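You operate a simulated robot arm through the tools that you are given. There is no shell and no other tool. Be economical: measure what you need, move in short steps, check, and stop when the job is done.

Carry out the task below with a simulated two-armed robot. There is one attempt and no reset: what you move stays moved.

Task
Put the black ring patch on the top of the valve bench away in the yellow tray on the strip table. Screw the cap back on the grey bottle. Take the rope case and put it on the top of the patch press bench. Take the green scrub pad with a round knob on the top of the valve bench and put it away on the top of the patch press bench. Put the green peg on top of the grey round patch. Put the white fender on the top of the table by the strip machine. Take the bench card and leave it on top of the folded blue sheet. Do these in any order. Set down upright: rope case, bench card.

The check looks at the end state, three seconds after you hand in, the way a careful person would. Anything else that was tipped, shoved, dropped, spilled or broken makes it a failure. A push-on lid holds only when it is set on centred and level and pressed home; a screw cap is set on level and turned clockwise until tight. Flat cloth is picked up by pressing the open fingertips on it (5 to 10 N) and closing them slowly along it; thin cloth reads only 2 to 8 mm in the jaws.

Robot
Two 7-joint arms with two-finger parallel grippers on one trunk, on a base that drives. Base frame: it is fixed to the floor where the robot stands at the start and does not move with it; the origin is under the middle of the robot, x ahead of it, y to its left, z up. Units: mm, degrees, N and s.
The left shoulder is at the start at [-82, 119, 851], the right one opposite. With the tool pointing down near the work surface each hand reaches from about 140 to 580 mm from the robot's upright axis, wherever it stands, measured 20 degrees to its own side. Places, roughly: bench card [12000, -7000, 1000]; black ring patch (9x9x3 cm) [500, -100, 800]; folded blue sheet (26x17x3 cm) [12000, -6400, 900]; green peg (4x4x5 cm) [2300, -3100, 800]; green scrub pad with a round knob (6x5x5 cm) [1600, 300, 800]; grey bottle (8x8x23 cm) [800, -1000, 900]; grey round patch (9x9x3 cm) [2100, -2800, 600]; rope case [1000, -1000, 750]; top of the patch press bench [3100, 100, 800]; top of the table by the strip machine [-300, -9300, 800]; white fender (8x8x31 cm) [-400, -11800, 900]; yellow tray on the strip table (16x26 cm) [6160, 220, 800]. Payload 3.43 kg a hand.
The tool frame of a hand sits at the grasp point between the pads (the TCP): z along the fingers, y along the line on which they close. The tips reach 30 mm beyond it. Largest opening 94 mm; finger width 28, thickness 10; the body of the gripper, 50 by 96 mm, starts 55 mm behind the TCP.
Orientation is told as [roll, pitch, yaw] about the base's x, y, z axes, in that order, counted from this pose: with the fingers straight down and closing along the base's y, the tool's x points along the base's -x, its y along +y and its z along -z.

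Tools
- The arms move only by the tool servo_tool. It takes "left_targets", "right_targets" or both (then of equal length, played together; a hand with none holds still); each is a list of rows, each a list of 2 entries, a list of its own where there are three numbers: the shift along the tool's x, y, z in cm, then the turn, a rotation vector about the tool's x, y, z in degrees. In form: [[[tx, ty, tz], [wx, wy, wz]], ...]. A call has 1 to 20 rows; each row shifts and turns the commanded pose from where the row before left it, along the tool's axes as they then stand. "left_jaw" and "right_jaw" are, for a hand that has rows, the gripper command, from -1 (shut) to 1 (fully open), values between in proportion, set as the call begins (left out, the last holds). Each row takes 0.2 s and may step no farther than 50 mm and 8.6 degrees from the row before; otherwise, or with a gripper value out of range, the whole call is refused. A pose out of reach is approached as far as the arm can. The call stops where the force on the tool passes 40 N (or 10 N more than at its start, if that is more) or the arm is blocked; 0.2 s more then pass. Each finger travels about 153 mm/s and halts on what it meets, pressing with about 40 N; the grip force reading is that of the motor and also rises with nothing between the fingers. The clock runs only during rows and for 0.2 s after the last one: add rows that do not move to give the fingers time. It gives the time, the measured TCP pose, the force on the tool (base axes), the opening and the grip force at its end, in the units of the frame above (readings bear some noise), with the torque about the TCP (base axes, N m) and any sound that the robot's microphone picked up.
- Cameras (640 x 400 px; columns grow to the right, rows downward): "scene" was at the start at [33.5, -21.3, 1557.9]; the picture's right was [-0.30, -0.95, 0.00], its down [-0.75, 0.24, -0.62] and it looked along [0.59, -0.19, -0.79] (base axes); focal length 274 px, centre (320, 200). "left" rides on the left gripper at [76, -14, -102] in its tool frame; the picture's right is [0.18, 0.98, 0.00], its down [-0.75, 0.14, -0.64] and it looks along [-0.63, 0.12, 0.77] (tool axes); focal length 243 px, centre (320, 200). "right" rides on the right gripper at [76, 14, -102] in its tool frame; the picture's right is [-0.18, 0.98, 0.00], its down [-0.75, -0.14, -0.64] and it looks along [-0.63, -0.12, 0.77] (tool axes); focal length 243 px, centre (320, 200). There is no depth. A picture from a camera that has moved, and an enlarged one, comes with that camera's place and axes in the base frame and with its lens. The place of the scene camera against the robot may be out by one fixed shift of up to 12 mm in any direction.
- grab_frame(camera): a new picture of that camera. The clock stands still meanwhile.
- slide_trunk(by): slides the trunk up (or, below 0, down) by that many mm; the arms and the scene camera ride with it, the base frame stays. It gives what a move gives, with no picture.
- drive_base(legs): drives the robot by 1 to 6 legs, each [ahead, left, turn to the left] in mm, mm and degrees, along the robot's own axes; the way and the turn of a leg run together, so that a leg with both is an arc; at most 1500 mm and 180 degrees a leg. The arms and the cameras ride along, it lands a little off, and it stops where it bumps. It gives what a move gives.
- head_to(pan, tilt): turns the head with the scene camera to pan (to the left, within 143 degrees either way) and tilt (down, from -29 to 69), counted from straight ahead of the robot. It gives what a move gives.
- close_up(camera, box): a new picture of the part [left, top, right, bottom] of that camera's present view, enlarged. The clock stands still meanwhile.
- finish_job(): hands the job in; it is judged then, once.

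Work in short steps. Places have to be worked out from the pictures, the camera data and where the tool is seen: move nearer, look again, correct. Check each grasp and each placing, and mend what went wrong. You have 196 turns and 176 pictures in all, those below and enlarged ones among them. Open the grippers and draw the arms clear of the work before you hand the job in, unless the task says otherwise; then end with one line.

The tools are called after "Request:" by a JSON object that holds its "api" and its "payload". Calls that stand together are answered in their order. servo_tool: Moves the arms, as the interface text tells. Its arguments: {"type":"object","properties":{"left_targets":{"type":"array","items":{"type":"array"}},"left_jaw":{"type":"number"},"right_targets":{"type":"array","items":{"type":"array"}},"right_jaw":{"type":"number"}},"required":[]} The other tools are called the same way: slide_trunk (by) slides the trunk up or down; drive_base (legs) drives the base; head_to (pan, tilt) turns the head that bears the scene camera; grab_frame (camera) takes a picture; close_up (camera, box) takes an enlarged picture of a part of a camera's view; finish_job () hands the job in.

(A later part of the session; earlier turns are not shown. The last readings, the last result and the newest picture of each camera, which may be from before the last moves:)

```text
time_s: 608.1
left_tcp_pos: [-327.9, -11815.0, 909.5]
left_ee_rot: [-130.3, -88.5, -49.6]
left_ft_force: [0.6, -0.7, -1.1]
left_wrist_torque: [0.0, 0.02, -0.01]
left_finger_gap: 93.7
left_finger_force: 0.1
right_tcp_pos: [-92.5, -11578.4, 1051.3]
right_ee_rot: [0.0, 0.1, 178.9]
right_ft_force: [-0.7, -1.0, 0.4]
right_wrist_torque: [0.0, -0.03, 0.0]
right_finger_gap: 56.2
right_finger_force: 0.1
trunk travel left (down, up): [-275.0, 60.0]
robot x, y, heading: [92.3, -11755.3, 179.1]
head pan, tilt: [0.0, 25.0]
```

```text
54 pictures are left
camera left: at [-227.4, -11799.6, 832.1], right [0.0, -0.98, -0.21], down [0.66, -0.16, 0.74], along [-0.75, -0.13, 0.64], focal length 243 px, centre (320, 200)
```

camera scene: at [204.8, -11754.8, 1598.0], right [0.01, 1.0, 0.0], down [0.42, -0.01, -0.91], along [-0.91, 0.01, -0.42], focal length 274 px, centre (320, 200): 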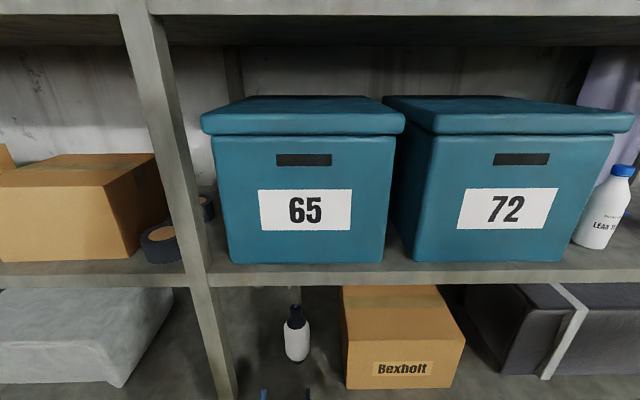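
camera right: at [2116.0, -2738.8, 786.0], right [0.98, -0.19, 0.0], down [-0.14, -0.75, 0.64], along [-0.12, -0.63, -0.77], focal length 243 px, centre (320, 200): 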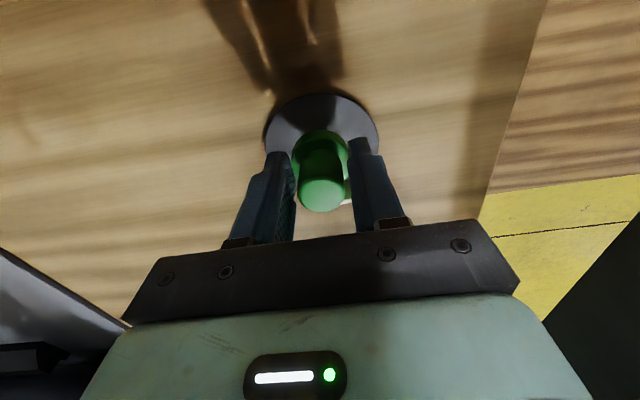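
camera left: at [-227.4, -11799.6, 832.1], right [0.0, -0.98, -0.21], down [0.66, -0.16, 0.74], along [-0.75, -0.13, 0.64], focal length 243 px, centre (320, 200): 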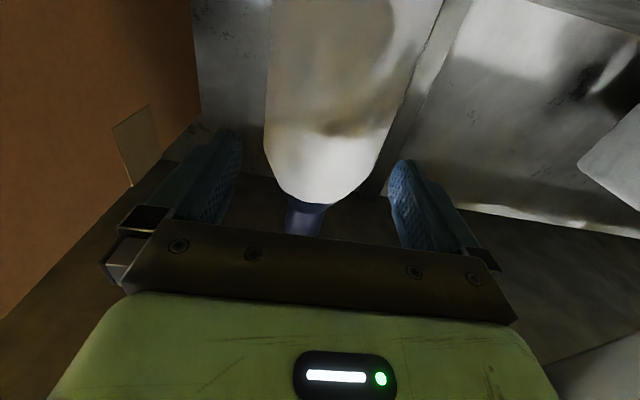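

Centred between the fingers. 30 mm more, then close.

Request:
{"api": "drive_base", "payload": {"legs": [[30, 0, 0]]}}

Request:
{"api": "servo_tool", "payload": {"left_targets": [[[0, 0, 0], [0, 0, 0]], [[0, 0, 0], [0, 0, 0]], [[0, 0, 0], [0, 0, 0]]], "left_jaw": -1}}

Request:
{"api": "grab_frame", "payload": {"camera": "left"}}

```text
time_s: 609.0
left_tcp_pos: [-355.7, -11815.3, 909.7]
left_ee_rot: [-131.0, -88.3, -48.9]
left_ft_force: [-1.0, -0.5, -0.2]
left_wrist_torque: [0.02, 0.04, 0.0]
left_finger_gap: 94.0
left_finger_force: 0.0
right_tcp_pos: [-120.4, -11577.6, 1053.7]
right_ee_rot: [0.1, 0.0, 178.9]
right_ft_force: [-0.2, -0.5, 0.5]
right_wrist_torque: [0.01, -0.02, 0.02]
right_finger_gap: 56.4
right_finger_force: 0.1
trunk travel left (down, up): [-275.0, 60.0]
robot x, y, heading: [67.2, -11750.0, 179.0]
head pan, tilt: [0.0, 25.0]
```

```text
time_s: 609.8
left_tcp_pos: [-356.7, -11815.3, 909.0]
left_ee_rot: [-130.0, -88.5, -49.9]
left_ft_force: [0.5, 0.6, -0.6]
left_wrist_torque: [0.01, -0.04, -0.02]
left_finger_gap: 75.5
left_finger_force: 40.5
right_tcp_pos: [-120.5, -11578.2, 1052.1]
right_ee_rot: [0.0, 0.1, 178.9]
right_ft_force: [-0.6, 0.5, 0.1]
right_wrist_torque: [0.0, 0.01, 0.03]
right_finger_gap: 56.5
right_finger_force: 0.0
trunk travel left (down, up): [-275.0, 60.0]
robot x, y, heading: [65.3, -11753.9, 178.8]
head pan, tilt: [0.0, 25.0]
```

```text
53 pictures are left
camera left: at [-256.0, -11799.1, 832.2], right [0.0, -0.98, -0.21], down [0.66, -0.16, 0.74], along [-0.75, -0.13, 0.64], focal length 243 px, centre (320, 200)
```

left: 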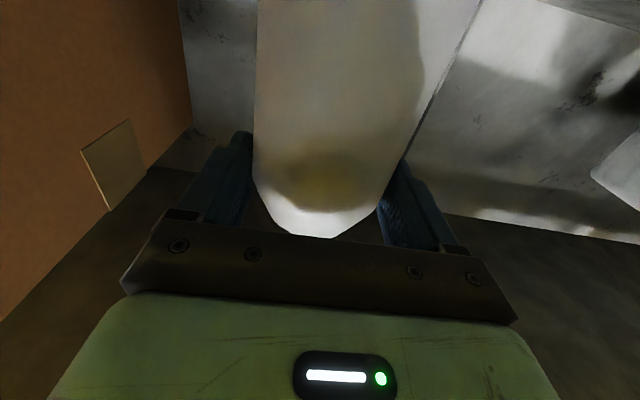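

Held at 75.5 mm. Lift 25 mm and check the load.

Request:
{"api": "servo_tool", "payload": {"left_targets": [[[-1, 0, 0], [0, 0, 0]], [[-1, 0, 0], [0, 0, 0]], [[-0.5, 0, 0], [0, 0, 0]], [[0, 0, 0], [0, 0, 0]]]}}

Request:
{"api": "drive_base", "payload": {"legs": [[-300, 0, 0], [-280, 0, 0]]}}

Request:
{"api": "grab_frame", "payload": {"camera": "scene"}}

```text
time_s: 610.8
left_tcp_pos: [-357.1, -11816.9, 935.4]
left_ee_rot: [-130.7, -88.4, -49.2]
left_ft_force: [0.2, -0.5, -3.2]
left_wrist_torque: [-0.02, -0.06, 0.01]
left_finger_gap: 75.7
left_finger_force: 40.1
right_tcp_pos: [-120.2, -11578.4, 1053.1]
right_ee_rot: [0.1, 0.0, 178.8]
right_ft_force: [-0.1, 0.0, 0.1]
right_wrist_torque: [0.02, 0.0, 0.0]
right_finger_gap: 56.3
right_finger_force: 0.0
trunk travel left (down, up): [-275.0, 60.0]
robot x, y, heading: [63.3, -11757.2, 179.3]
head pan, tilt: [0.0, 25.0]
```

```text
time_s: 614.4
left_tcp_pos: [222.3, -11825.0, 934.5]
left_ee_rot: [-131.2, -88.3, -48.6]
left_ft_force: [-0.2, 0.2, -2.2]
left_wrist_torque: [0.02, -0.04, 0.0]
left_finger_gap: 75.4
left_finger_force: 40.2
right_tcp_pos: [457.3, -11586.8, 1052.6]
right_ee_rot: [0.1, 0.0, 179.0]
right_ft_force: [-0.4, 0.3, 0.0]
right_wrist_torque: [-0.01, 0.01, 0.01]
right_finger_gap: 56.4
right_finger_force: 0.0
trunk travel left (down, up): [-275.0, 60.0]
robot x, y, heading: [644.5, -11764.0, 179.2]
head pan, tilt: [0.0, 25.0]
```

```text
52 pictures are left
camera scene: at [602.4, -11760.8, 1598.0], right [0.01, 1.0, 0.0], down [0.42, -0.01, -0.91], along [-0.91, 0.01, -0.42], focal length 274 px, centre (320, 200)
```

scene: 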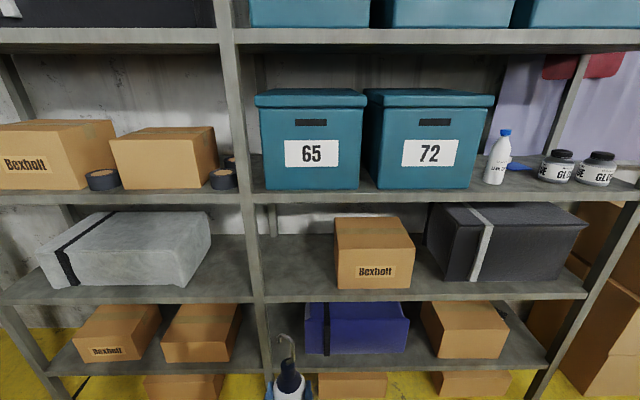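

The fender is out (≈3 N). Now strafe north to the table by the strip machine, robot y≈−9197, facing the table.

Request:
{"api": "drive_base", "payload": {"legs": [[0, -1290, 0.5], [0, -1280, 0.4]]}}

Request:
{"api": "head_to", "payload": {"pan": 5, "tilt": 40}}

Request:
{"api": "grab_frame", "payload": {"camera": "scene"}}

```text
time_s: 637.0
left_tcp_pos: [262.7, -9251.5, 934.5]
left_ee_rot: [-130.7, -88.4, -49.3]
left_ft_force: [-1.0, -0.1, -2.5]
left_wrist_torque: [-0.01, -0.02, 0.02]
left_finger_gap: 75.0
left_finger_force: 39.7
right_tcp_pos: [495.9, -9013.4, 1051.9]
right_ee_rot: [0.0, 0.0, 178.9]
right_ft_force: [-0.2, 1.1, -0.3]
right_wrist_torque: [0.02, 0.03, 0.0]
right_finger_gap: 56.6
right_finger_force: 0.1
trunk travel left (down, up): [-275.0, 60.0]
robot x, y, heading: [679.6, -9189.0, 179.3]
head pan, tilt: [0.0, 25.0]
```

```text
time_s: 637.8
left_tcp_pos: [261.4, -9253.0, 934.3]
left_ee_rot: [-130.4, -88.5, -49.6]
left_ft_force: [0.1, -0.5, -2.6]
left_wrist_torque: [-0.03, -0.07, -0.01]
left_finger_gap: 75.0
left_finger_force: 39.2
right_tcp_pos: [497.3, -9014.2, 1052.0]
right_ee_rot: [0.0, 0.0, 179.0]
right_ft_force: [-0.3, 0.1, -0.1]
right_wrist_torque: [0.01, -0.02, 0.01]
right_finger_gap: 56.5
right_finger_force: 0.0
trunk travel left (down, up): [-275.0, 60.0]
robot x, y, heading: [683.6, -9188.9, 179.0]
head pan, tilt: [5.0, 40.0]
```

```text
51 pictures are left
camera scene: at [647.8, -9195.4, 1574.7], right [-0.07, 1.0, 0.0], down [0.64, 0.05, -0.77], along [-0.76, -0.05, -0.64], focal length 274 px, centre (320, 200)
```

scene: 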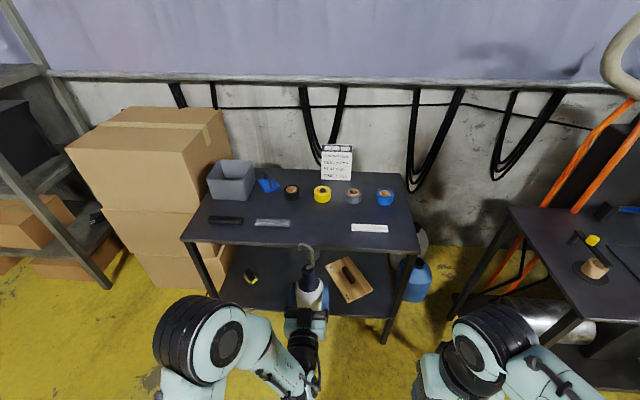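

The free area is around [−95,−9252]. I raise the hand 40 mm for clearance, then drive 355 ahead.

Request:
{"api": "servo_tool", "payload": {"left_targets": [[[-2, 0, 0], [0, 0, 0]], [[-2, 0, 0], [0, 0, 0]], [[0, 0, 0], [0, 0, 0]]]}}

Request:
{"api": "drive_base", "payload": {"legs": [[355, 0, 0]]}}

Request:
{"api": "head_to", "payload": {"pan": 5, "tilt": 50}}

Request:
{"api": "grab_frame", "payload": {"camera": "scene"}}

Request:
{"api": "grab_frame", "payload": {"camera": "left"}}

```text
time_s: 638.5
left_tcp_pos: [262.1, -9254.1, 972.7]
left_ee_rot: [-130.0, -88.3, -49.8]
left_ft_force: [0.0, -0.1, -4.0]
left_wrist_torque: [0.04, -0.07, 0.04]
left_finger_gap: 75.0
left_finger_force: 39.5
right_tcp_pos: [496.6, -9014.1, 1052.5]
right_ee_rot: [-0.1, 0.0, 178.9]
right_ft_force: [0.1, -0.5, -0.1]
right_wrist_torque: [0.02, 0.04, 0.0]
right_finger_gap: 56.3
right_finger_force: 0.1
trunk travel left (down, up): [-275.0, 60.0]
robot x, y, heading: [681.5, -9194.6, 179.0]
head pan, tilt: [5.0, 40.0]
```

```text
time_s: 640.8
left_tcp_pos: [-85.2, -9249.4, 973.9]
left_ee_rot: [-129.8, -88.4, -49.7]
left_ft_force: [0.3, -0.8, -2.2]
left_wrist_torque: [-0.03, 0.0, 0.02]
left_finger_gap: 75.1
left_finger_force: 40.3
right_tcp_pos: [148.2, -9010.0, 1053.1]
right_ee_rot: [0.0, 0.0, 179.1]
right_ft_force: [-0.4, 0.6, 0.1]
right_wrist_torque: [0.04, 0.0, -0.01]
right_finger_gap: 56.4
right_finger_force: 0.0
trunk travel left (down, up): [-275.0, 60.0]
robot x, y, heading: [336.4, -9184.5, 179.5]
head pan, tilt: [5.0, 40.0]
```

```text
time_s: 641.5
left_tcp_pos: [-85.2, -9250.3, 973.2]
left_ee_rot: [-129.9, -88.4, -49.7]
left_ft_force: [0.2, 0.3, -2.5]
left_wrist_torque: [0.0, 0.02, -0.01]
left_finger_gap: 75.2
left_finger_force: 40.0
right_tcp_pos: [148.8, -9009.5, 1051.7]
right_ee_rot: [-0.1, 0.0, 179.1]
right_ft_force: [-1.3, 0.2, 0.6]
right_wrist_torque: [0.01, -0.01, 0.0]
right_finger_gap: 56.5
right_finger_force: 0.0
trunk travel left (down, up): [-275.0, 60.0]
robot x, y, heading: [333.4, -9184.9, 179.2]
head pan, tilt: [5.0, 50.0]
```

```text
50 pictures are left
camera scene: at [308.1, -9189.9, 1560.5], right [-0.07, 1.0, 0.0], down [0.76, 0.06, -0.64], along [-0.64, -0.05, -0.77], focal length 274 px, centre (320, 200)
```

scene: 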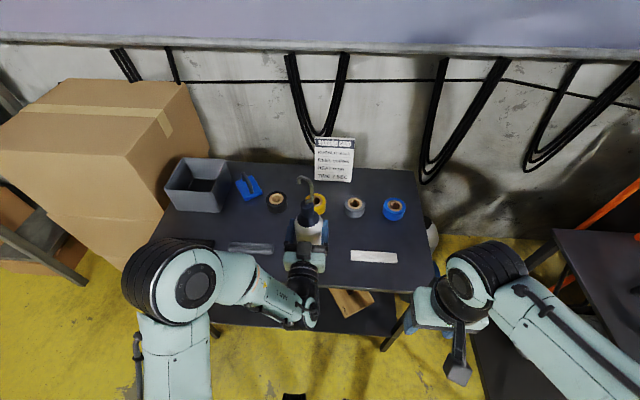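

```text
49 pictures are left
camera left: at [15.2, -9233.5, 896.7], right [0.0, -0.98, -0.21], down [0.66, -0.15, 0.74], along [-0.75, -0.14, 0.64], focal length 243 px, centre (320, 200)
```

left: 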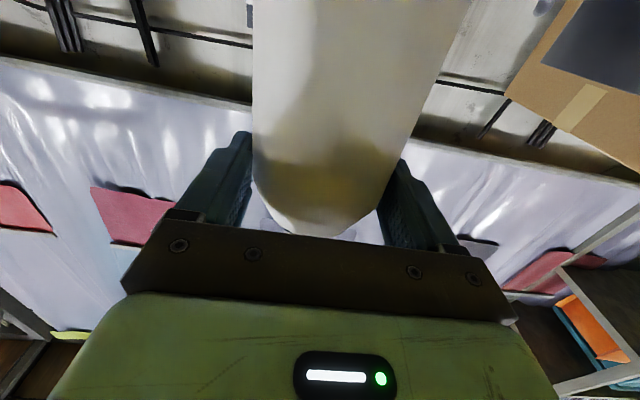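

Advance 30 mm more to be well on the table, then lower until contact.

Request:
{"api": "drive_base", "payload": {"legs": [[30, 0, 0]]}}

Request:
{"api": "servo_tool", "payload": {"left_targets": [[[2, 0, 0], [0, 0, 0]], [[1, 0, 0], [0, 0, 0]], [[0.5, 0, 0], [0, 0, 0]], [[0.5, 0, 0], [0, 0, 0]], [[0.5, 0, 0], [0, 0, 0]], [[0.5, 0, 0], [0, 0, 0]], [[0, 0, 0], [0, 0, 0]]]}}

```text
time_s: 642.4
left_tcp_pos: [-114.5, -9249.6, 974.2]
left_ee_rot: [-129.9, -88.4, -49.7]
left_ft_force: [0.1, -0.2, -2.7]
left_wrist_torque: [0.04, 0.0, -0.03]
left_finger_gap: 75.0
left_finger_force: 40.1
right_tcp_pos: [118.9, -9008.6, 1052.0]
right_ee_rot: [-0.1, 0.0, 179.0]
right_ft_force: [0.7, 0.5, 0.1]
right_wrist_torque: [0.03, -0.02, -0.01]
right_finger_gap: 56.6
right_finger_force: 0.1
trunk travel left (down, up): [-275.0, 60.0]
robot x, y, heading: [302.9, -9186.4, 179.3]
head pan, tilt: [5.0, 50.0]
```

```text
time_s: 644.0
left_tcp_pos: [-115.8, -9246.5, 928.8]
left_ee_rot: [-145.1, -87.4, -34.6]
left_ft_force: [-1.2, 0.8, 33.9]
left_wrist_torque: [-0.51, 0.36, -0.07]
left_finger_gap: 75.3
left_finger_force: 39.7
right_tcp_pos: [120.1, -9008.9, 1052.9]
right_ee_rot: [0.0, 0.0, 179.1]
right_ft_force: [0.2, -0.2, 0.1]
right_wrist_torque: [0.02, -0.01, 0.0]
right_finger_gap: 56.0
right_finger_force: 0.2
trunk travel left (down, up): [-275.0, 60.0]
robot x, y, heading: [307.9, -9184.6, 179.4]
head pan, tilt: [5.0, 50.0]
```

Seated. Ease 4 mm, open, check, then drive straight back.

Request:
{"api": "servo_tool", "payload": {"left_targets": [[[-0.4, 0, 0], [0, 0, 0]], [[0, 0, 0], [0, 0, 0]]]}}

Request:
{"api": "servo_tool", "payload": {"left_targets": [[[0, 0, 0], [0, 0, 0]], [[0, 0, 0], [0, 0, 0]], [[0, 0, 0], [0, 0, 0]]], "left_jaw": 1}}

Request:
{"api": "grab_frame", "payload": {"camera": "left"}}

Request:
{"api": "close_up", "payload": {"camera": "scene", "box": [230, 160, 390, 300]}}

```text
time_s: 644.6
left_tcp_pos: [-116.0, -9248.1, 928.5]
left_ee_rot: [-136.9, -88.1, -42.8]
left_ft_force: [-6.3, 3.6, 21.4]
left_wrist_torque: [0.06, 1.08, -0.21]
left_finger_gap: 75.2
left_finger_force: 40.0
right_tcp_pos: [119.4, -9009.1, 1051.8]
right_ee_rot: [0.1, 0.0, 179.1]
right_ft_force: [0.0, -0.4, 0.2]
right_wrist_torque: [0.03, 0.0, 0.01]
right_finger_gap: 56.2
right_finger_force: 0.0
trunk travel left (down, up): [-275.0, 60.0]
robot x, y, heading: [304.1, -9184.6, 179.4]
head pan, tilt: [5.0, 50.0]
```

```text
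time_s: 645.4
left_tcp_pos: [-117.2, -9248.2, 926.9]
left_ee_rot: [-128.2, -88.3, -51.4]
left_ft_force: [-0.5, 0.1, -0.8]
left_wrist_torque: [0.02, 0.01, 0.0]
left_finger_gap: 94.1
left_finger_force: 0.0
right_tcp_pos: [119.1, -9009.9, 1053.4]
right_ee_rot: [0.1, -0.1, 179.1]
right_ft_force: [0.1, -0.9, -0.5]
right_wrist_torque: [0.01, -0.01, 0.03]
right_finger_gap: 56.4
right_finger_force: 0.1
trunk travel left (down, up): [-275.0, 60.0]
robot x, y, heading: [306.0, -9186.6, 179.4]
head pan, tilt: [5.0, 50.0]
```

```text
48 pictures are left
camera left: at [-15.0, -9232.4, 849.8], right [0.0, -0.98, -0.2], down [0.66, -0.15, 0.74], along [-0.76, -0.14, 0.64], focal length 243 px, centre (320, 200)
```

left: 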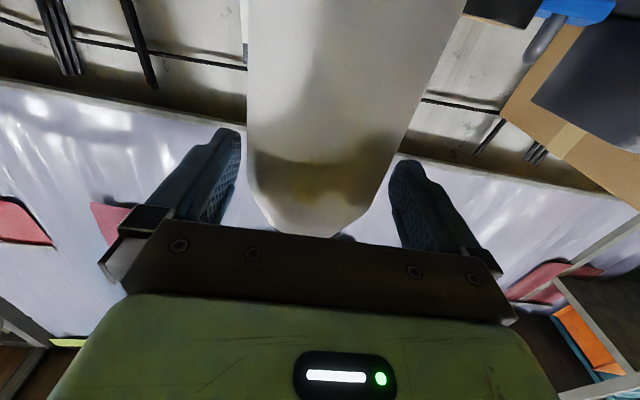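

```text
2.86 times, centred on (310, 230) of scene
camera zoom: at [278.8, -9189.5, 1560.5], right [-0.07, 1.0, 0.0], down [0.76, 0.06, -0.64], along [-0.64, -0.05, -0.77], focal length 781 px, centre (349, 114)
```

zoom: 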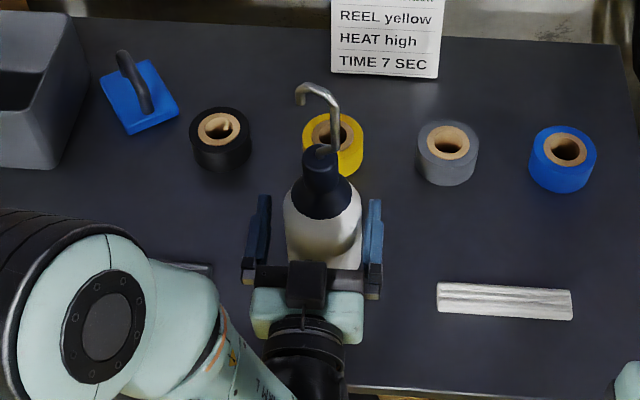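

Standing free between open fingers. Drive back 400.

Request:
{"api": "drive_base", "payload": {"legs": [[-200, 0, 0], [-220, 0, 0]]}}

Request:
{"api": "grab_frame", "payload": {"camera": "scene"}}

```text
time_s: 648.2
left_tcp_pos: [296.5, -9255.1, 928.2]
left_ee_rot: [-130.7, -88.5, -48.6]
left_ft_force: [0.8, -0.3, 0.0]
left_wrist_torque: [-0.03, 0.01, 0.01]
left_finger_gap: 94.2
left_finger_force: 0.0
right_tcp_pos: [530.5, -9013.3, 1052.0]
right_ee_rot: [0.0, 0.0, 179.3]
right_ft_force: [0.3, -0.1, -0.2]
right_wrist_torque: [-0.04, 0.0, -0.03]
right_finger_gap: 56.5
right_finger_force: 0.0
trunk travel left (down, up): [-275.0, 60.0]
robot x, y, heading: [717.0, -9192.0, 179.3]
head pan, tilt: [5.0, 50.0]
```

```text
46 pictures are left
camera scene: at [690.8, -9194.2, 1560.6], right [-0.08, 1.0, 0.0], down [0.76, 0.06, -0.64], along [-0.64, -0.05, -0.77], focal length 274 px, centre (320, 200)
```

scene: 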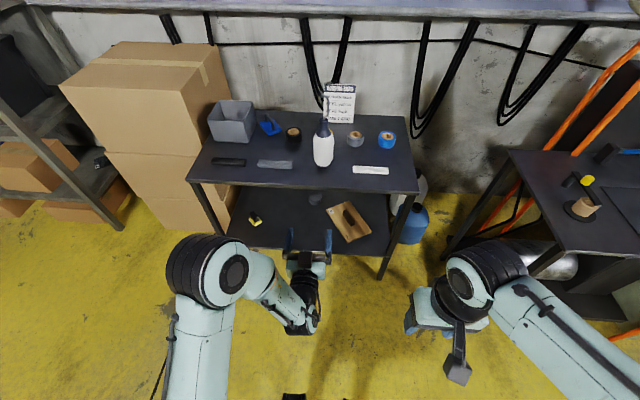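

The fender stands on the table. I bring the left hand back to the pointing-down pose, then turn around to look east for the way to the bench card.

Request:
{"api": "servo_tool", "payload": {"left_targets": [[[-1.53, 0.88, -1.24], [0, 8.2, 0]], [[-1.34, 0.88, -1.45], [0, 8.2, 0]], [[-1.12, 0.88, -1.62], [0, 8.2, 0]], [[-0.87, 0.88, -1.76], [0, 8.2, 0]], [[-0.61, 0.88, -1.87], [0, 8.2, 0]], [[-0.34, 0.88, -1.94], [0, 8.2, 0]], [[-0.06, 0.88, -1.97], [0, 8.2, 0]], [[0.22, 0.88, -1.96], [0, 8.2, 0]], [[0.5, 0.88, -1.91], [0, 8.2, 0]], [[0.76, 0.88, -1.82], [0, 8.2, 0]], [[1.02, 0.88, -1.69], [0, 6.4, 0]], [[0, 0, 0], [0, 0, 0]]]}}

Request:
{"api": "drive_base", "payload": {"legs": [[0, 0, -150]]}}

Request:
{"api": "head_to", "payload": {"pan": -20, "tilt": 10}}

Request:
{"api": "grab_frame", "payload": {"camera": "scene"}}

```text
time_s: 650.8
left_tcp_pos: [436.0, -9354.1, 1091.3]
left_ee_rot: [-1.3, -2.4, -179.4]
left_ft_force: [-0.7, 0.4, 0.0]
left_wrist_torque: [0.02, -0.03, -0.01]
left_finger_gap: 94.3
left_finger_force: 0.0
right_tcp_pos: [530.4, -9014.8, 1052.8]
right_ee_rot: [-0.1, 0.0, 179.3]
right_ft_force: [0.2, 0.5, 0.1]
right_wrist_torque: [0.0, 0.0, -0.01]
right_finger_gap: 56.4
right_finger_force: 0.1
trunk travel left (down, up): [-275.0, 60.0]
robot x, y, heading: [721.1, -9191.5, 179.5]
head pan, tilt: [5.0, 50.0]
```

```text
time_s: 657.4
left_tcp_pos: [885.7, -8910.2, 1089.9]
left_ee_rot: [-1.3, -2.6, 29.1]
left_ft_force: [0.6, -0.3, 0.6]
left_wrist_torque: [0.02, -0.03, 0.01]
left_finger_gap: 94.1
left_finger_force: 0.1
right_tcp_pos: [964.3, -9255.3, 1052.3]
right_ee_rot: [0.0, 0.1, 27.8]
right_ft_force: [0.7, 0.1, -0.4]
right_wrist_torque: [-0.02, 0.0, 0.0]
right_finger_gap: 56.5
right_finger_force: 0.1
trunk travel left (down, up): [-275.0, 60.0]
robot x, y, heading: [713.7, -9190.4, 28.0]
head pan, tilt: [5.0, 50.0]
```

```text
time_s: 658.5
left_tcp_pos: [885.6, -8910.2, 1091.0]
left_ee_rot: [-1.1, -2.6, 29.1]
left_ft_force: [0.6, 1.3, -0.3]
left_wrist_torque: [0.0, 0.0, -0.04]
left_finger_gap: 93.8
left_finger_force: 0.1
right_tcp_pos: [964.4, -9253.8, 1051.9]
right_ee_rot: [0.0, 0.0, 27.8]
right_ft_force: [0.1, 0.2, 0.1]
right_wrist_torque: [0.02, -0.01, 0.0]
right_finger_gap: 56.3
right_finger_force: 0.1
trunk travel left (down, up): [-275.0, 60.0]
robot x, y, heading: [715.8, -9189.8, 27.8]
head pan, tilt: [-20.0, 10.0]
```

```text
45 pictures are left
camera scene: at [776.3, -9195.5, 1622.3], right [0.14, -0.99, 0.0], down [-0.17, -0.02, -0.98], along [0.98, 0.14, -0.17], focal length 274 px, centre (320, 200)
```

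scene: 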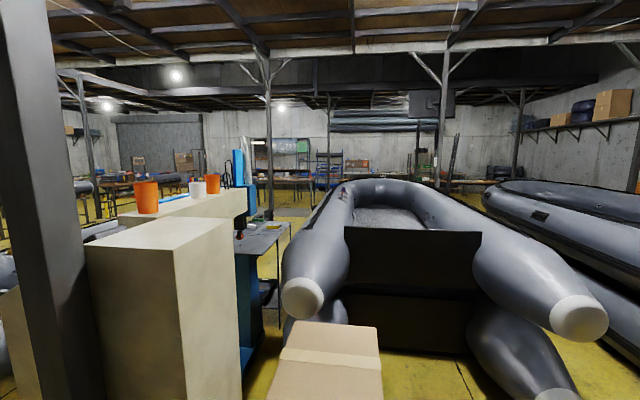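

East is blocked by boats here; the aisle between the stool boats and the blue stand (y≈−7400) looks open. I drive back north to (730,−7400) and face east.

Request:
{"api": "drive_base", "payload": {"legs": [[0, 0, 62.2], [900, 0, 0], [900, 0, 0], [0, 0, -90]]}}

Request:
{"api": "head_to", "payload": {"pan": 0, "tilt": 15}}

Request:
{"api": "grab_frame", "payload": {"camera": "scene"}}

```text
time_s: 674.2
left_tcp_pos: [946.6, -7213.2, 1089.8]
left_ee_rot: [-1.2, -2.5, 2.8]
left_ft_force: [0.6, 0.8, 0.6]
left_wrist_torque: [0.02, -0.03, 0.02]
left_finger_gap: 93.8
left_finger_force: 0.1
right_tcp_pos: [865.3, -7556.9, 1052.7]
right_ee_rot: [0.0, 0.0, 1.6]
right_ft_force: [1.0, 0.2, 0.3]
right_wrist_torque: [0.02, 0.0, -0.01]
right_finger_gap: 56.4
right_finger_force: 0.1
trunk travel left (down, up): [-275.0, 60.0]
robot x, y, heading: [670.3, -7389.3, 1.9]
head pan, tilt: [-20.0, 10.0]
```

```text
time_s: 675.0
left_tcp_pos: [945.7, -7213.9, 1090.6]
left_ee_rot: [-1.2, -2.5, 2.8]
left_ft_force: [0.5, -0.3, -0.3]
left_wrist_torque: [0.01, 0.04, 0.04]
left_finger_gap: 94.1
left_finger_force: 0.1
right_tcp_pos: [865.7, -7557.1, 1051.5]
right_ee_rot: [-0.1, 0.0, 1.6]
right_ft_force: [-0.5, -0.1, -0.2]
right_wrist_torque: [0.01, 0.02, 0.0]
right_finger_gap: 56.0
right_finger_force: 0.1
trunk travel left (down, up): [-275.0, 60.0]
robot x, y, heading: [672.5, -7388.5, 1.6]
head pan, tilt: [0.0, 15.0]
```

```text
44 pictures are left
camera scene: at [726.3, -7386.2, 1614.2], right [0.03, -1.0, 0.0], down [-0.26, -0.01, -0.97], along [0.97, 0.03, -0.26], focal length 274 px, centre (320, 200)
```

scene: 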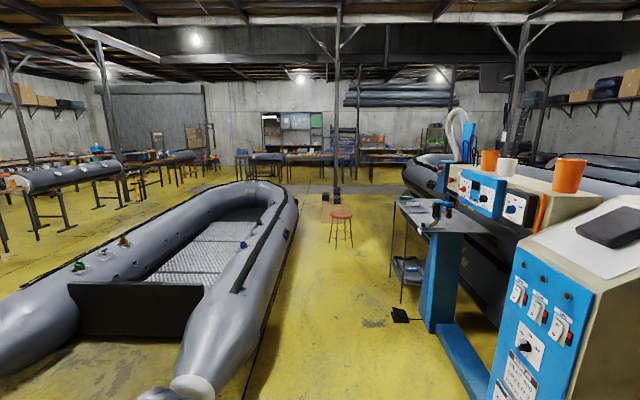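

The aisle between the boat (y≈−6900) and the machine tables (y≈−8130) leads east, with a stool at ≈(4305,−7567). I go to x≈3200 and measure again.

Request:
{"api": "drive_base", "payload": {"legs": [[0, 0, -3.0], [1300, 0, 0], [1250, 0, 0]]}}

Request:
{"api": "head_to", "payload": {"pan": -8, "tilt": 32}}

Request:
{"api": "grab_frame", "payload": {"camera": "scene"}}

```text
time_s: 687.9
left_tcp_pos: [3500.3, -7260.5, 1091.2]
left_ee_rot: [-1.2, -2.6, -0.4]
left_ft_force: [0.4, -0.4, -0.1]
left_wrist_torque: [0.02, 0.01, -0.01]
left_finger_gap: 94.2
left_finger_force: 0.0
right_tcp_pos: [3400.8, -7598.2, 1052.8]
right_ee_rot: [0.0, 0.0, -1.8]
right_ft_force: [0.3, 0.1, 0.2]
right_wrist_torque: [0.0, 0.02, -0.04]
right_finger_gap: 56.4
right_finger_force: 0.1
trunk travel left (down, up): [-275.0, 60.0]
robot x, y, heading: [3219.3, -7420.1, -1.8]
head pan, tilt: [0.0, 15.0]
```

```text
time_s: 688.7
left_tcp_pos: [3500.1, -7260.2, 1091.0]
left_ee_rot: [-1.2, -2.6, -0.4]
left_ft_force: [0.0, -0.2, -0.4]
left_wrist_torque: [0.04, 0.02, -0.01]
left_finger_gap: 93.9
left_finger_force: 0.0
right_tcp_pos: [3399.5, -7598.9, 1052.6]
right_ee_rot: [0.1, 0.0, -1.8]
right_ft_force: [0.3, -0.6, 0.0]
right_wrist_torque: [0.01, -0.04, -0.03]
right_finger_gap: 56.2
right_finger_force: 0.1
trunk travel left (down, up): [-275.0, 60.0]
robot x, y, heading: [3214.3, -7421.2, -1.7]
head pan, tilt: [-8.0, 32.0]
```

```text
43 pictures are left
camera scene: at [3266.2, -7432.6, 1586.9], right [-0.17, -0.99, 0.0], down [-0.52, 0.09, -0.85], along [0.84, -0.14, -0.53], focal length 274 px, centre (320, 200)
```

scene: 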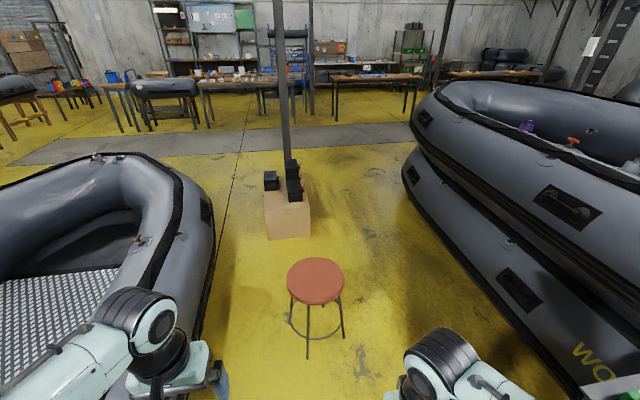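

Right of the stool there is an 870 mm gap (−7730…−8600). Check where the machine table ends on my right.

Request:
{"api": "head_to", "payload": {"pan": -55, "tilt": 35}}

Request:
{"api": "grab_frame", "payload": {"camera": "scene"}}

```text
time_s: 689.8
left_tcp_pos: [3501.4, -7260.6, 1091.2]
left_ee_rot: [-1.2, -2.6, -0.4]
left_ft_force: [0.1, -0.3, 0.1]
left_wrist_torque: [-0.01, -0.01, -0.02]
left_finger_gap: 93.9
left_finger_force: 0.1
right_tcp_pos: [3399.6, -7597.3, 1052.8]
right_ee_rot: [0.0, -0.1, -1.7]
right_ft_force: [0.4, -0.3, -0.6]
right_wrist_torque: [0.01, -0.01, -0.03]
right_finger_gap: 56.0
right_finger_force: 0.0
trunk travel left (down, up): [-275.0, 60.0]
robot x, y, heading: [3213.9, -7414.0, -1.7]
head pan, tilt: [-55.0, 35.0]
```

```text
42 pictures are left
camera scene: at [3226.5, -7491.2, 1582.2], right [-0.83, -0.55, 0.0], down [-0.32, 0.48, -0.82], along [0.45, -0.68, -0.57], focal length 274 px, centre (320, 200)
```

scene: 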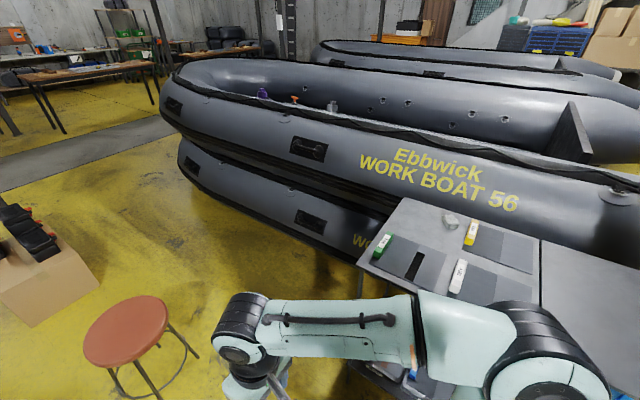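

Table end x≈3500, near edge y≈−8146; stool legs from x≈4123. I turn at (3400,−7560) to face −y, and will thread between table end and stool at x≈3790.

Request:
{"api": "drive_base", "payload": {"legs": [[190, -140, 0], [0, 0, -88.3]]}}

Request:
{"api": "head_to", "payload": {"pan": 50, "tilt": 50}}

Request:
{"api": "grab_frame", "payload": {"camera": "scene"}}

```text
time_s: 695.5
left_tcp_pos: [3559.3, -7853.2, 1091.2]
left_ee_rot: [-1.2, -2.6, -90.7]
left_ft_force: [0.0, -0.1, 0.6]
left_wrist_torque: [-0.04, -0.01, 0.0]
left_finger_gap: 93.7
left_finger_force: 0.0
right_tcp_pos: [3222.6, -7749.4, 1053.1]
right_ee_rot: [-0.1, 0.0, -92.1]
right_ft_force: [-0.5, -0.1, -0.2]
right_wrist_torque: [-0.04, 0.02, -0.01]
right_finger_gap: 56.3
right_finger_force: 0.0
trunk travel left (down, up): [-275.0, 60.0]
robot x, y, heading: [3403.6, -7566.7, -91.9]
head pan, tilt: [-55.0, 35.0]
```

```text
time_s: 697.4
left_tcp_pos: [3560.6, -7851.8, 1091.4]
left_ee_rot: [-1.2, -2.6, -90.9]
left_ft_force: [-1.1, 0.9, 0.5]
left_wrist_torque: [0.02, -0.03, -0.03]
left_finger_gap: 94.1
left_finger_force: 0.1
right_tcp_pos: [3222.6, -7749.3, 1052.8]
right_ee_rot: [0.0, 0.0, -92.1]
right_ft_force: [-1.0, -0.4, -0.6]
right_wrist_torque: [0.01, -0.02, -0.01]
right_finger_gap: 56.4
right_finger_force: 0.0
trunk travel left (down, up): [-275.0, 60.0]
robot x, y, heading: [3401.2, -7565.9, -91.8]
head pan, tilt: [50.0, 50.0]
```

```text
41 pictures are left
camera scene: at [3466.3, -7572.9, 1560.5], right [-0.67, -0.74, 0.0], down [-0.57, 0.51, -0.64], along [0.48, -0.43, -0.77], focal length 274 px, centre (320, 200)
```

scene: 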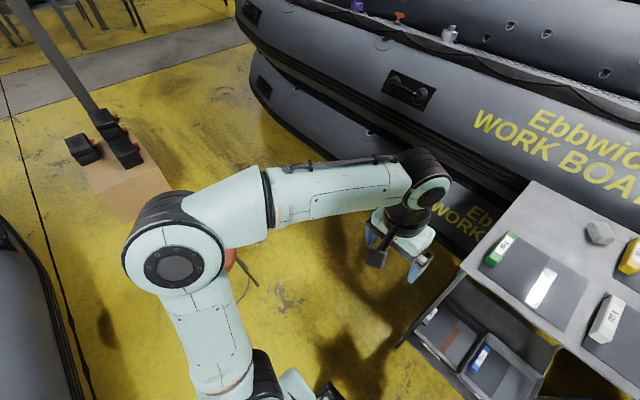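

Table end is at x≈3470, so x=3785 gives room both sides. Straighten, strafe left 384, then go ahead 740.

Request:
{"api": "drive_base", "payload": {"legs": [[0, 0, 1.8], [0, 384, 0]]}}

Request:
{"api": "drive_base", "payload": {"legs": [[735, 0, 0]]}}

```text
time_s: 701.7
left_tcp_pos: [3956.7, -7847.4, 1090.7]
left_ee_rot: [-1.2, -2.6, -88.8]
left_ft_force: [-0.3, -1.2, 0.4]
left_wrist_torque: [0.0, 0.0, -0.02]
left_finger_gap: 93.6
left_finger_force: 0.0
right_tcp_pos: [3616.4, -7756.8, 1052.6]
right_ee_rot: [0.1, -0.1, -90.0]
right_ft_force: [-0.3, 0.2, -0.1]
right_wrist_torque: [0.01, -0.01, 0.0]
right_finger_gap: 56.7
right_finger_force: 0.1
trunk travel left (down, up): [-275.0, 60.0]
robot x, y, heading: [3784.6, -7568.9, -89.7]
head pan, tilt: [50.0, 50.0]
```

```text
time_s: 705.7
left_tcp_pos: [3956.5, -8586.2, 1090.1]
left_ee_rot: [-1.2, -2.5, -88.8]
left_ft_force: [0.2, 0.2, 0.3]
left_wrist_torque: [0.04, 0.02, 0.01]
left_finger_gap: 94.0
left_finger_force: 0.1
right_tcp_pos: [3616.3, -8494.7, 1052.6]
right_ee_rot: [0.0, 0.1, -90.2]
right_ft_force: [1.0, -0.6, 0.0]
right_wrist_torque: [-0.03, 0.0, 0.03]
right_finger_gap: 56.7
right_finger_force: 0.1
trunk travel left (down, up): [-275.0, 60.0]
robot x, y, heading: [3789.7, -8305.5, -89.7]
head pan, tilt: [50.0, 50.0]
```

Through. Check the boat side before strafing left (+x).

Request:
{"api": "head_to", "payload": {"pan": 40, "tilt": 45}}

Request:
{"api": "grab_frame", "payload": {"camera": "scene"}}

```text
time_s: 706.4
left_tcp_pos: [3957.0, -8587.3, 1091.0]
left_ee_rot: [-1.2, -2.7, -88.8]
left_ft_force: [-0.1, -0.5, 0.0]
left_wrist_torque: [-0.02, 0.0, 0.01]
left_finger_gap: 93.9
left_finger_force: 0.2
right_tcp_pos: [3617.3, -8494.1, 1052.0]
right_ee_rot: [0.1, 0.0, -90.2]
right_ft_force: [0.2, -0.7, 0.6]
right_wrist_torque: [0.01, 0.02, 0.01]
right_finger_gap: 56.5
right_finger_force: 0.0
trunk travel left (down, up): [-275.0, 60.0]
robot x, y, heading: [3791.0, -8306.7, -90.1]
head pan, tilt: [40.0, 45.0]
```

```text
40 pictures are left
camera scene: at [3847.5, -8322.7, 1567.4], right [-0.77, -0.64, 0.0], down [-0.46, 0.54, -0.71], along [0.45, -0.54, -0.71], focal length 274 px, centre (320, 200)
```

scene: 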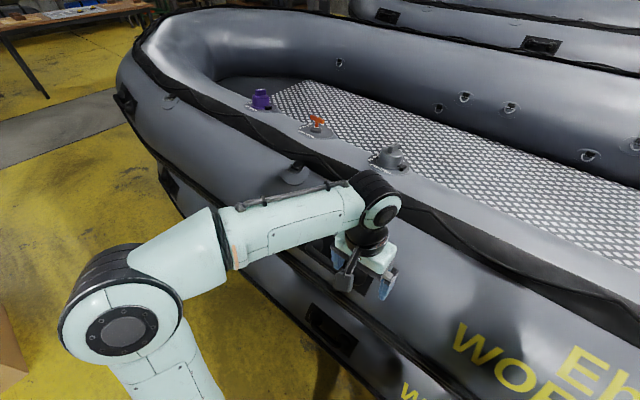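

I retract the left hand 120 mm, then strafe left 1050.

Request:
{"api": "servo_tool", "payload": {"left_targets": [[[4, 0, -0.5], [0, 0, 0]], [[4, 0, 0], [0, 0, 0]], [[4, 0, 0], [0, 0, 0]], [[0, 0, 0], [0, 0, 0]]]}}

Request:
{"api": "drive_base", "payload": {"legs": [[0, 1050, 0], [0, 0, 90]]}}

Request:
{"api": "head_to", "payload": {"pan": 0, "tilt": 12}}

Request:
{"api": "grab_frame", "payload": {"camera": "scene"}}

```text
time_s: 707.4
left_tcp_pos: [3955.6, -8466.5, 1090.0]
left_ee_rot: [-1.1, -2.6, -88.8]
left_ft_force: [0.3, 0.0, -0.3]
left_wrist_torque: [0.01, 0.02, 0.0]
left_finger_gap: 93.9
left_finger_force: 0.1
right_tcp_pos: [3614.8, -8494.7, 1052.6]
right_ee_rot: [0.0, 0.0, -90.1]
right_ft_force: [0.5, 0.4, 0.1]
right_wrist_torque: [-0.02, -0.02, -0.01]
right_finger_gap: 56.1
right_finger_force: 0.1
trunk travel left (down, up): [-275.0, 60.0]
robot x, y, heading: [3788.7, -8308.1, -90.1]
head pan, tilt: [40.0, 45.0]
```

```text
time_s: 720.7
left_tcp_pos: [4973.6, -8137.8, 1089.7]
left_ee_rot: [-1.2, -2.7, 3.0]
left_ft_force: [-0.7, -0.9, 0.1]
left_wrist_torque: [0.0, 0.03, 0.01]
left_finger_gap: 94.1
left_finger_force: 0.0
right_tcp_pos: [5013.0, -8477.0, 1051.8]
right_ee_rot: [0.1, 0.0, 1.7]
right_ft_force: [0.7, -1.3, 0.3]
right_wrist_torque: [-0.02, 0.02, -0.04]
right_finger_gap: 56.8
right_finger_force: 0.0
trunk travel left (down, up): [-275.0, 60.0]
robot x, y, heading: [4820.1, -8309.7, 1.7]
head pan, tilt: [40.0, 45.0]
```

```text
time_s: 721.8
left_tcp_pos: [4973.5, -8138.4, 1089.7]
left_ee_rot: [-1.3, -2.5, 2.9]
left_ft_force: [0.6, 0.1, 0.1]
left_wrist_torque: [0.02, -0.02, -0.01]
left_finger_gap: 94.1
left_finger_force: 0.0
right_tcp_pos: [5012.8, -8475.9, 1051.8]
right_ee_rot: [0.0, 0.0, 1.6]
right_ft_force: [-0.3, -0.1, -0.9]
right_wrist_torque: [0.0, 0.02, -0.02]
right_finger_gap: 56.2
right_finger_force: 0.1
trunk travel left (down, up): [-275.0, 60.0]
robot x, y, heading: [4819.8, -8310.8, 1.9]
head pan, tilt: [0.0, 12.0]
```

```text
39 pictures are left
camera scene: at [4874.6, -8306.6, 1619.1], right [0.03, -1.0, 0.0], down [-0.21, -0.01, -0.98], along [0.98, 0.03, -0.21], focal length 274 px, centre (320, 200)
```

scene: 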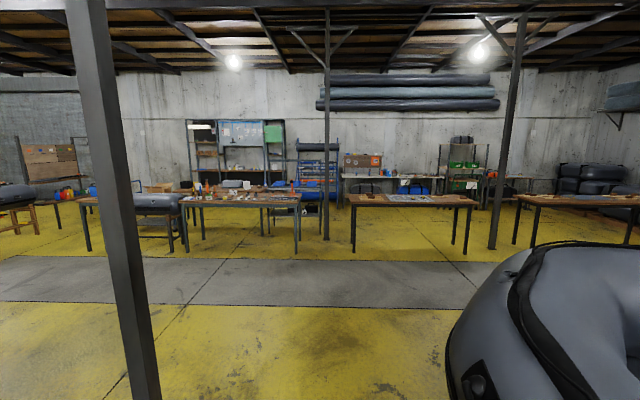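

Request:
{"api": "close_up", "payload": {"camera": "scene", "box": [130, 120, 450, 260]}}

```text
2.00 times, centred on (290, 190) of scene
camera zoom: at [4874.6, -8306.6, 1619.1], right [0.03, -1.0, 0.0], down [-0.21, -0.01, -0.98], along [0.98, 0.03, -0.21], focal length 547 px, centre (380, 220)
```

zoom: 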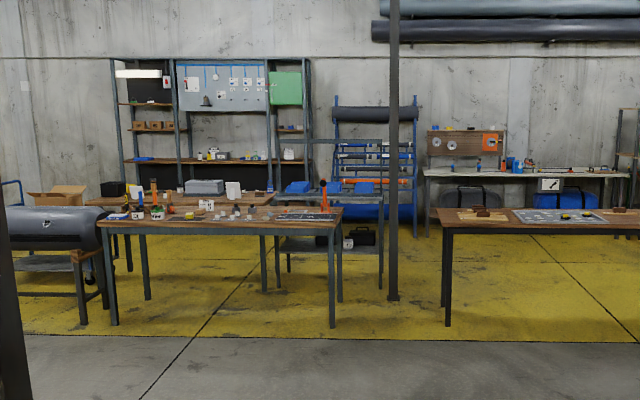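

The wall benches lie beyond a row of tables at x≈8600–9200 with a pillar in the gap. I drive to the grey strip (x≈7900) and look for an opening.

Request:
{"api": "drive_base", "payload": {"legs": [[1500, 60, -1.8], [1500, 0, 0]]}}

Request:
{"api": "head_to", "payload": {"pan": 25, "tilt": 15}}

Request:
{"api": "grab_frame", "payload": {"camera": "scene"}}

```text
refused: leg 1 is longer than a leg can be; nothing moved
```

```text
time_s: 722.6
left_tcp_pos: [4975.0, -8138.2, 1090.1]
left_ee_rot: [-1.3, -2.6, 2.8]
left_ft_force: [-0.7, 0.1, -0.2]
left_wrist_torque: [0.0, -0.01, -0.01]
left_finger_gap: 93.9
left_finger_force: 0.0
right_tcp_pos: [5013.1, -8476.6, 1053.1]
right_ee_rot: [0.0, 0.1, 1.6]
right_ft_force: [0.3, 0.0, 0.0]
right_wrist_torque: [0.0, -0.02, -0.01]
right_finger_gap: 56.6
right_finger_force: 0.1
trunk travel left (down, up): [-275.0, 60.0]
robot x, y, heading: [4819.0, -8308.8, 2.0]
head pan, tilt: [25.0, 15.0]
```

```text
37 pictures are left
camera scene: at [4864.8, -8267.6, 1614.2], right [0.45, -0.89, 0.0], down [-0.23, -0.12, -0.97], along [0.86, 0.43, -0.26], focal length 274 px, centre (320, 200)
```

scene: 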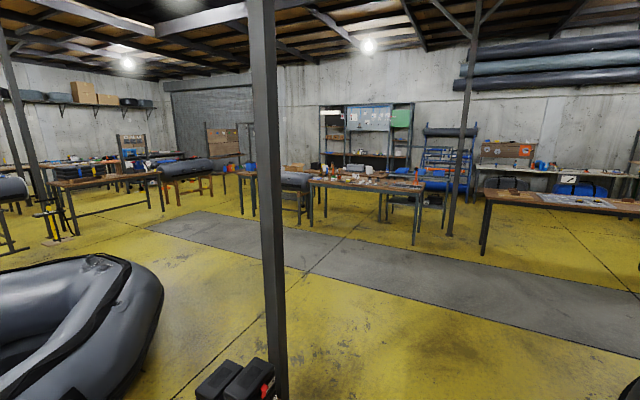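

The strip leads north to an opening of ~900 mm at about (8650,−4350). I drive east to x≈7720, then north along the strip.

Request:
{"api": "drive_base", "payload": {"legs": [[0, 0, -2], [1450, 0, 0], [1450, 0, 0], [0, 0, 90], [1450, 0, 0], [1450, 0, 0]]}}

Request:
{"api": "head_to", "payload": {"pan": -55, "tilt": 20}}

Request:
{"api": "grab_frame", "payload": {"camera": "scene"}}

```text
time_s: 754.5
left_tcp_pos: [7550.4, -5229.8, 1091.1]
left_ee_rot: [-1.2, -2.7, 89.8]
left_ft_force: [0.5, -1.1, -0.1]
left_wrist_torque: [0.0, -0.03, 0.01]
left_finger_gap: 94.2
left_finger_force: 0.1
right_tcp_pos: [7891.1, -5209.6, 1052.5]
right_ee_rot: [0.1, 0.0, 88.4]
right_ft_force: [-0.3, 0.6, -0.8]
right_wrist_torque: [0.02, -0.02, 0.0]
right_finger_gap: 56.3
right_finger_force: 0.1
trunk travel left (down, up): [-275.0, 60.0]
robot x, y, heading: [7708.1, -5392.8, 88.5]
head pan, tilt: [25.0, 15.0]
```

```text
time_s: 756.0
left_tcp_pos: [7551.3, -5229.7, 1090.5]
left_ee_rot: [-1.2, -2.6, 89.8]
left_ft_force: [-0.5, 0.4, 0.0]
left_wrist_torque: [0.03, 0.0, 0.01]
left_finger_gap: 93.7
left_finger_force: 0.0
right_tcp_pos: [7890.8, -5209.5, 1053.0]
right_ee_rot: [0.1, 0.0, 88.4]
right_ft_force: [0.0, 1.0, -0.9]
right_wrist_torque: [-0.05, -0.01, 0.04]
right_finger_gap: 56.6
right_finger_force: 0.1
trunk travel left (down, up): [-275.0, 60.0]
robot x, y, heading: [7714.6, -5393.3, 88.8]
head pan, tilt: [-55.0, 20.0]
```

```text
36 pictures are left
camera scene: at [7795.6, -5384.7, 1606.1], right [0.55, -0.83, 0.0], down [-0.28, -0.19, -0.94], along [0.78, 0.52, -0.34], focal length 274 px, centre (320, 200)
```

scene: 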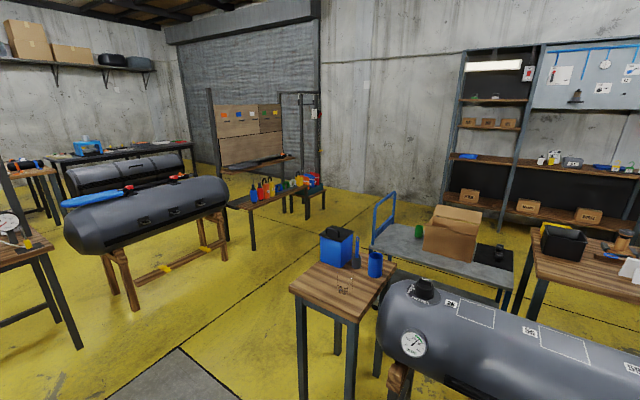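

The wall unit at x≈12000 has its level at z≈900 — there are sheet and card. Path: opening around y≈−3950, then east to x≈11000.

Request:
{"api": "drive_base", "payload": {"legs": [[1440, 0, 0], [0, 0, -88.8], [1200, 0, 0], [1100, 0, 0], [900, 0, 0], [0, 0, -90]]}}

Request:
{"api": "head_to", "payload": {"pan": 25, "tilt": 20}}

Request:
{"api": "grab_frame", "payload": {"camera": "scene"}}

```text
time_s: 786.0
left_tcp_pos: [11115.0, -4111.6, 1089.9]
left_ee_rot: [-1.1, -2.6, -88.2]
left_ft_force: [0.4, 0.0, 0.3]
left_wrist_torque: [-0.02, -0.06, -0.01]
left_finger_gap: 94.3
left_finger_force: 0.2
right_tcp_pos: [10776.8, -4143.8, 1051.8]
right_ee_rot: [-0.1, 0.1, -89.4]
right_ft_force: [0.2, 0.2, -0.5]
right_wrist_torque: [0.0, 0.04, -0.04]
right_finger_gap: 56.4
right_finger_force: 0.1
trunk travel left (down, up): [-275.0, 60.0]
robot x, y, heading: [10949.1, -3952.2, -89.7]
head pan, tilt: [-55.0, 20.0]
```

```text
time_s: 787.6
left_tcp_pos: [11116.6, -4109.6, 1091.0]
left_ee_rot: [-1.2, -2.5, -88.2]
left_ft_force: [-1.0, -0.8, -0.7]
left_wrist_torque: [-0.02, -0.01, 0.02]
left_finger_gap: 94.0
left_finger_force: 0.0
right_tcp_pos: [10777.0, -4142.9, 1050.9]
right_ee_rot: [0.0, 0.1, -89.4]
right_ft_force: [0.4, -0.1, -0.1]
right_wrist_torque: [0.02, 0.0, -0.04]
right_finger_gap: 56.2
right_finger_force: 0.0
trunk travel left (down, up): [-275.0, 60.0]
robot x, y, heading: [10949.0, -3953.1, -89.5]
head pan, tilt: [25.0, 20.0]
```

```text
35 pictures are left
camera scene: at [10993.2, -3991.3, 1606.1], right [-0.9, -0.43, 0.0], down [-0.15, 0.31, -0.94], along [0.41, -0.85, -0.34], focal length 274 px, centre (320, 200)
```

scene: 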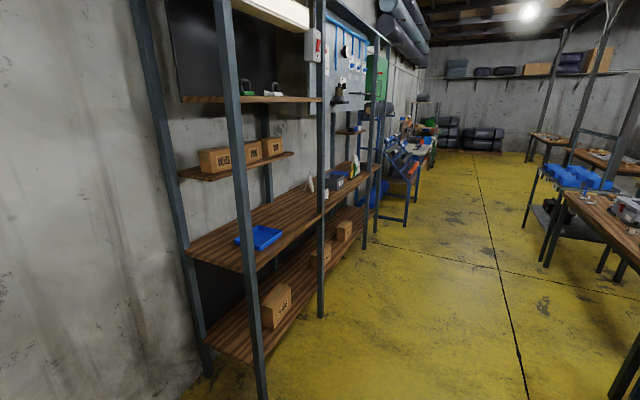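

Request:
{"api": "close_up", "payload": {"camera": "scene", "box": [290, 100, 450, 230]}}

Request:
{"api": "drive_base", "payload": {"legs": [[1200, 0, 0], [1150, 200, 0]]}}

Request:
{"api": "head_to", "payload": {"pan": 75, "tilt": 25}}

Request:
{"api": "grab_frame", "payload": {"camera": "scene"}}

```text
3.08 times, centred on (370, 165) of scene
camera zoom: at [10993.2, -3991.3, 1606.1], right [-0.9, -0.43, 0.0], down [-0.15, 0.31, -0.94], along [0.41, -0.85, -0.34], focal length 841 px, centre (166, 308)
```

zoom: 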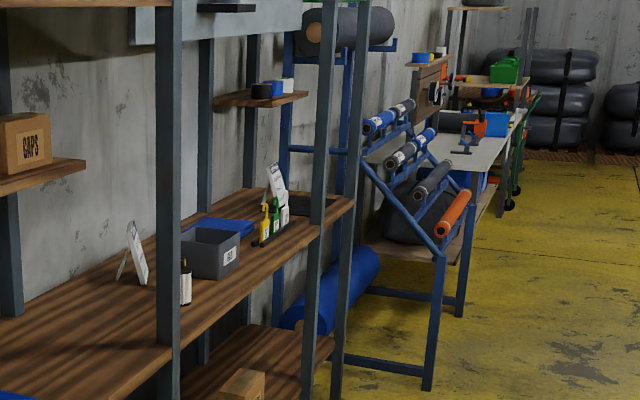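

```text
time_s: 799.1
left_tcp_pos: [11379.7, -6431.8, 1089.9]
left_ee_rot: [-1.2, -2.6, -86.3]
left_ft_force: [-0.3, 0.2, -0.3]
left_wrist_torque: [0.02, 0.02, 0.0]
left_finger_gap: 93.9
left_finger_force: 0.1
right_tcp_pos: [11042.3, -6473.4, 1053.1]
right_ee_rot: [0.0, 0.0, -87.8]
right_ft_force: [-0.2, 0.6, 0.4]
right_wrist_torque: [0.0, -0.02, 0.02]
right_finger_gap: 56.4
right_finger_force: 0.1
trunk travel left (down, up): [-275.0, 60.0]
robot x, y, heading: [11208.2, -6276.3, -87.6]
head pan, tilt: [25.0, 20.0]
```

```text
time_s: 800.3
left_tcp_pos: [11380.3, -6431.7, 1090.4]
left_ee_rot: [-1.2, -2.6, -86.4]
left_ft_force: [0.0, 0.5, 0.3]
left_wrist_torque: [-0.01, 0.03, -0.04]
left_finger_gap: 94.2
left_finger_force: 0.1
right_tcp_pos: [11040.8, -6473.4, 1052.8]
right_ee_rot: [-0.1, 0.0, -87.8]
right_ft_force: [-0.4, -0.8, 0.4]
right_wrist_torque: [-0.01, -0.02, 0.01]
right_finger_gap: 56.7
right_finger_force: 0.0
trunk travel left (down, up): [-275.0, 60.0]
robot x, y, heading: [11205.5, -6277.9, -87.7]
head pan, tilt: [75.0, 25.0]
```

```text
33 pictures are left
camera scene: at [11300.6, -6253.2, 1598.0], right [-0.22, -0.98, 0.0], down [-0.41, 0.09, -0.91], along [0.88, -0.2, -0.42], focal length 274 px, centre (320, 200)
```

scene: 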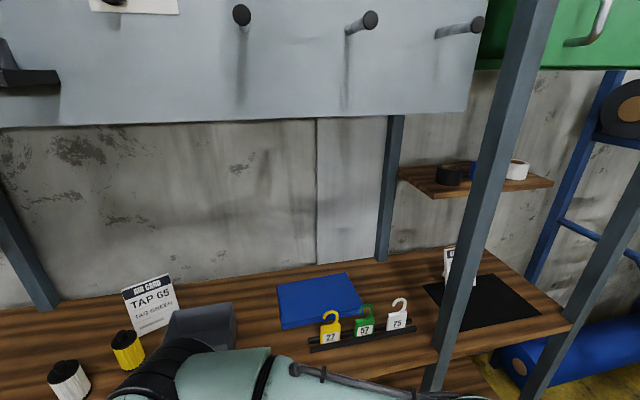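

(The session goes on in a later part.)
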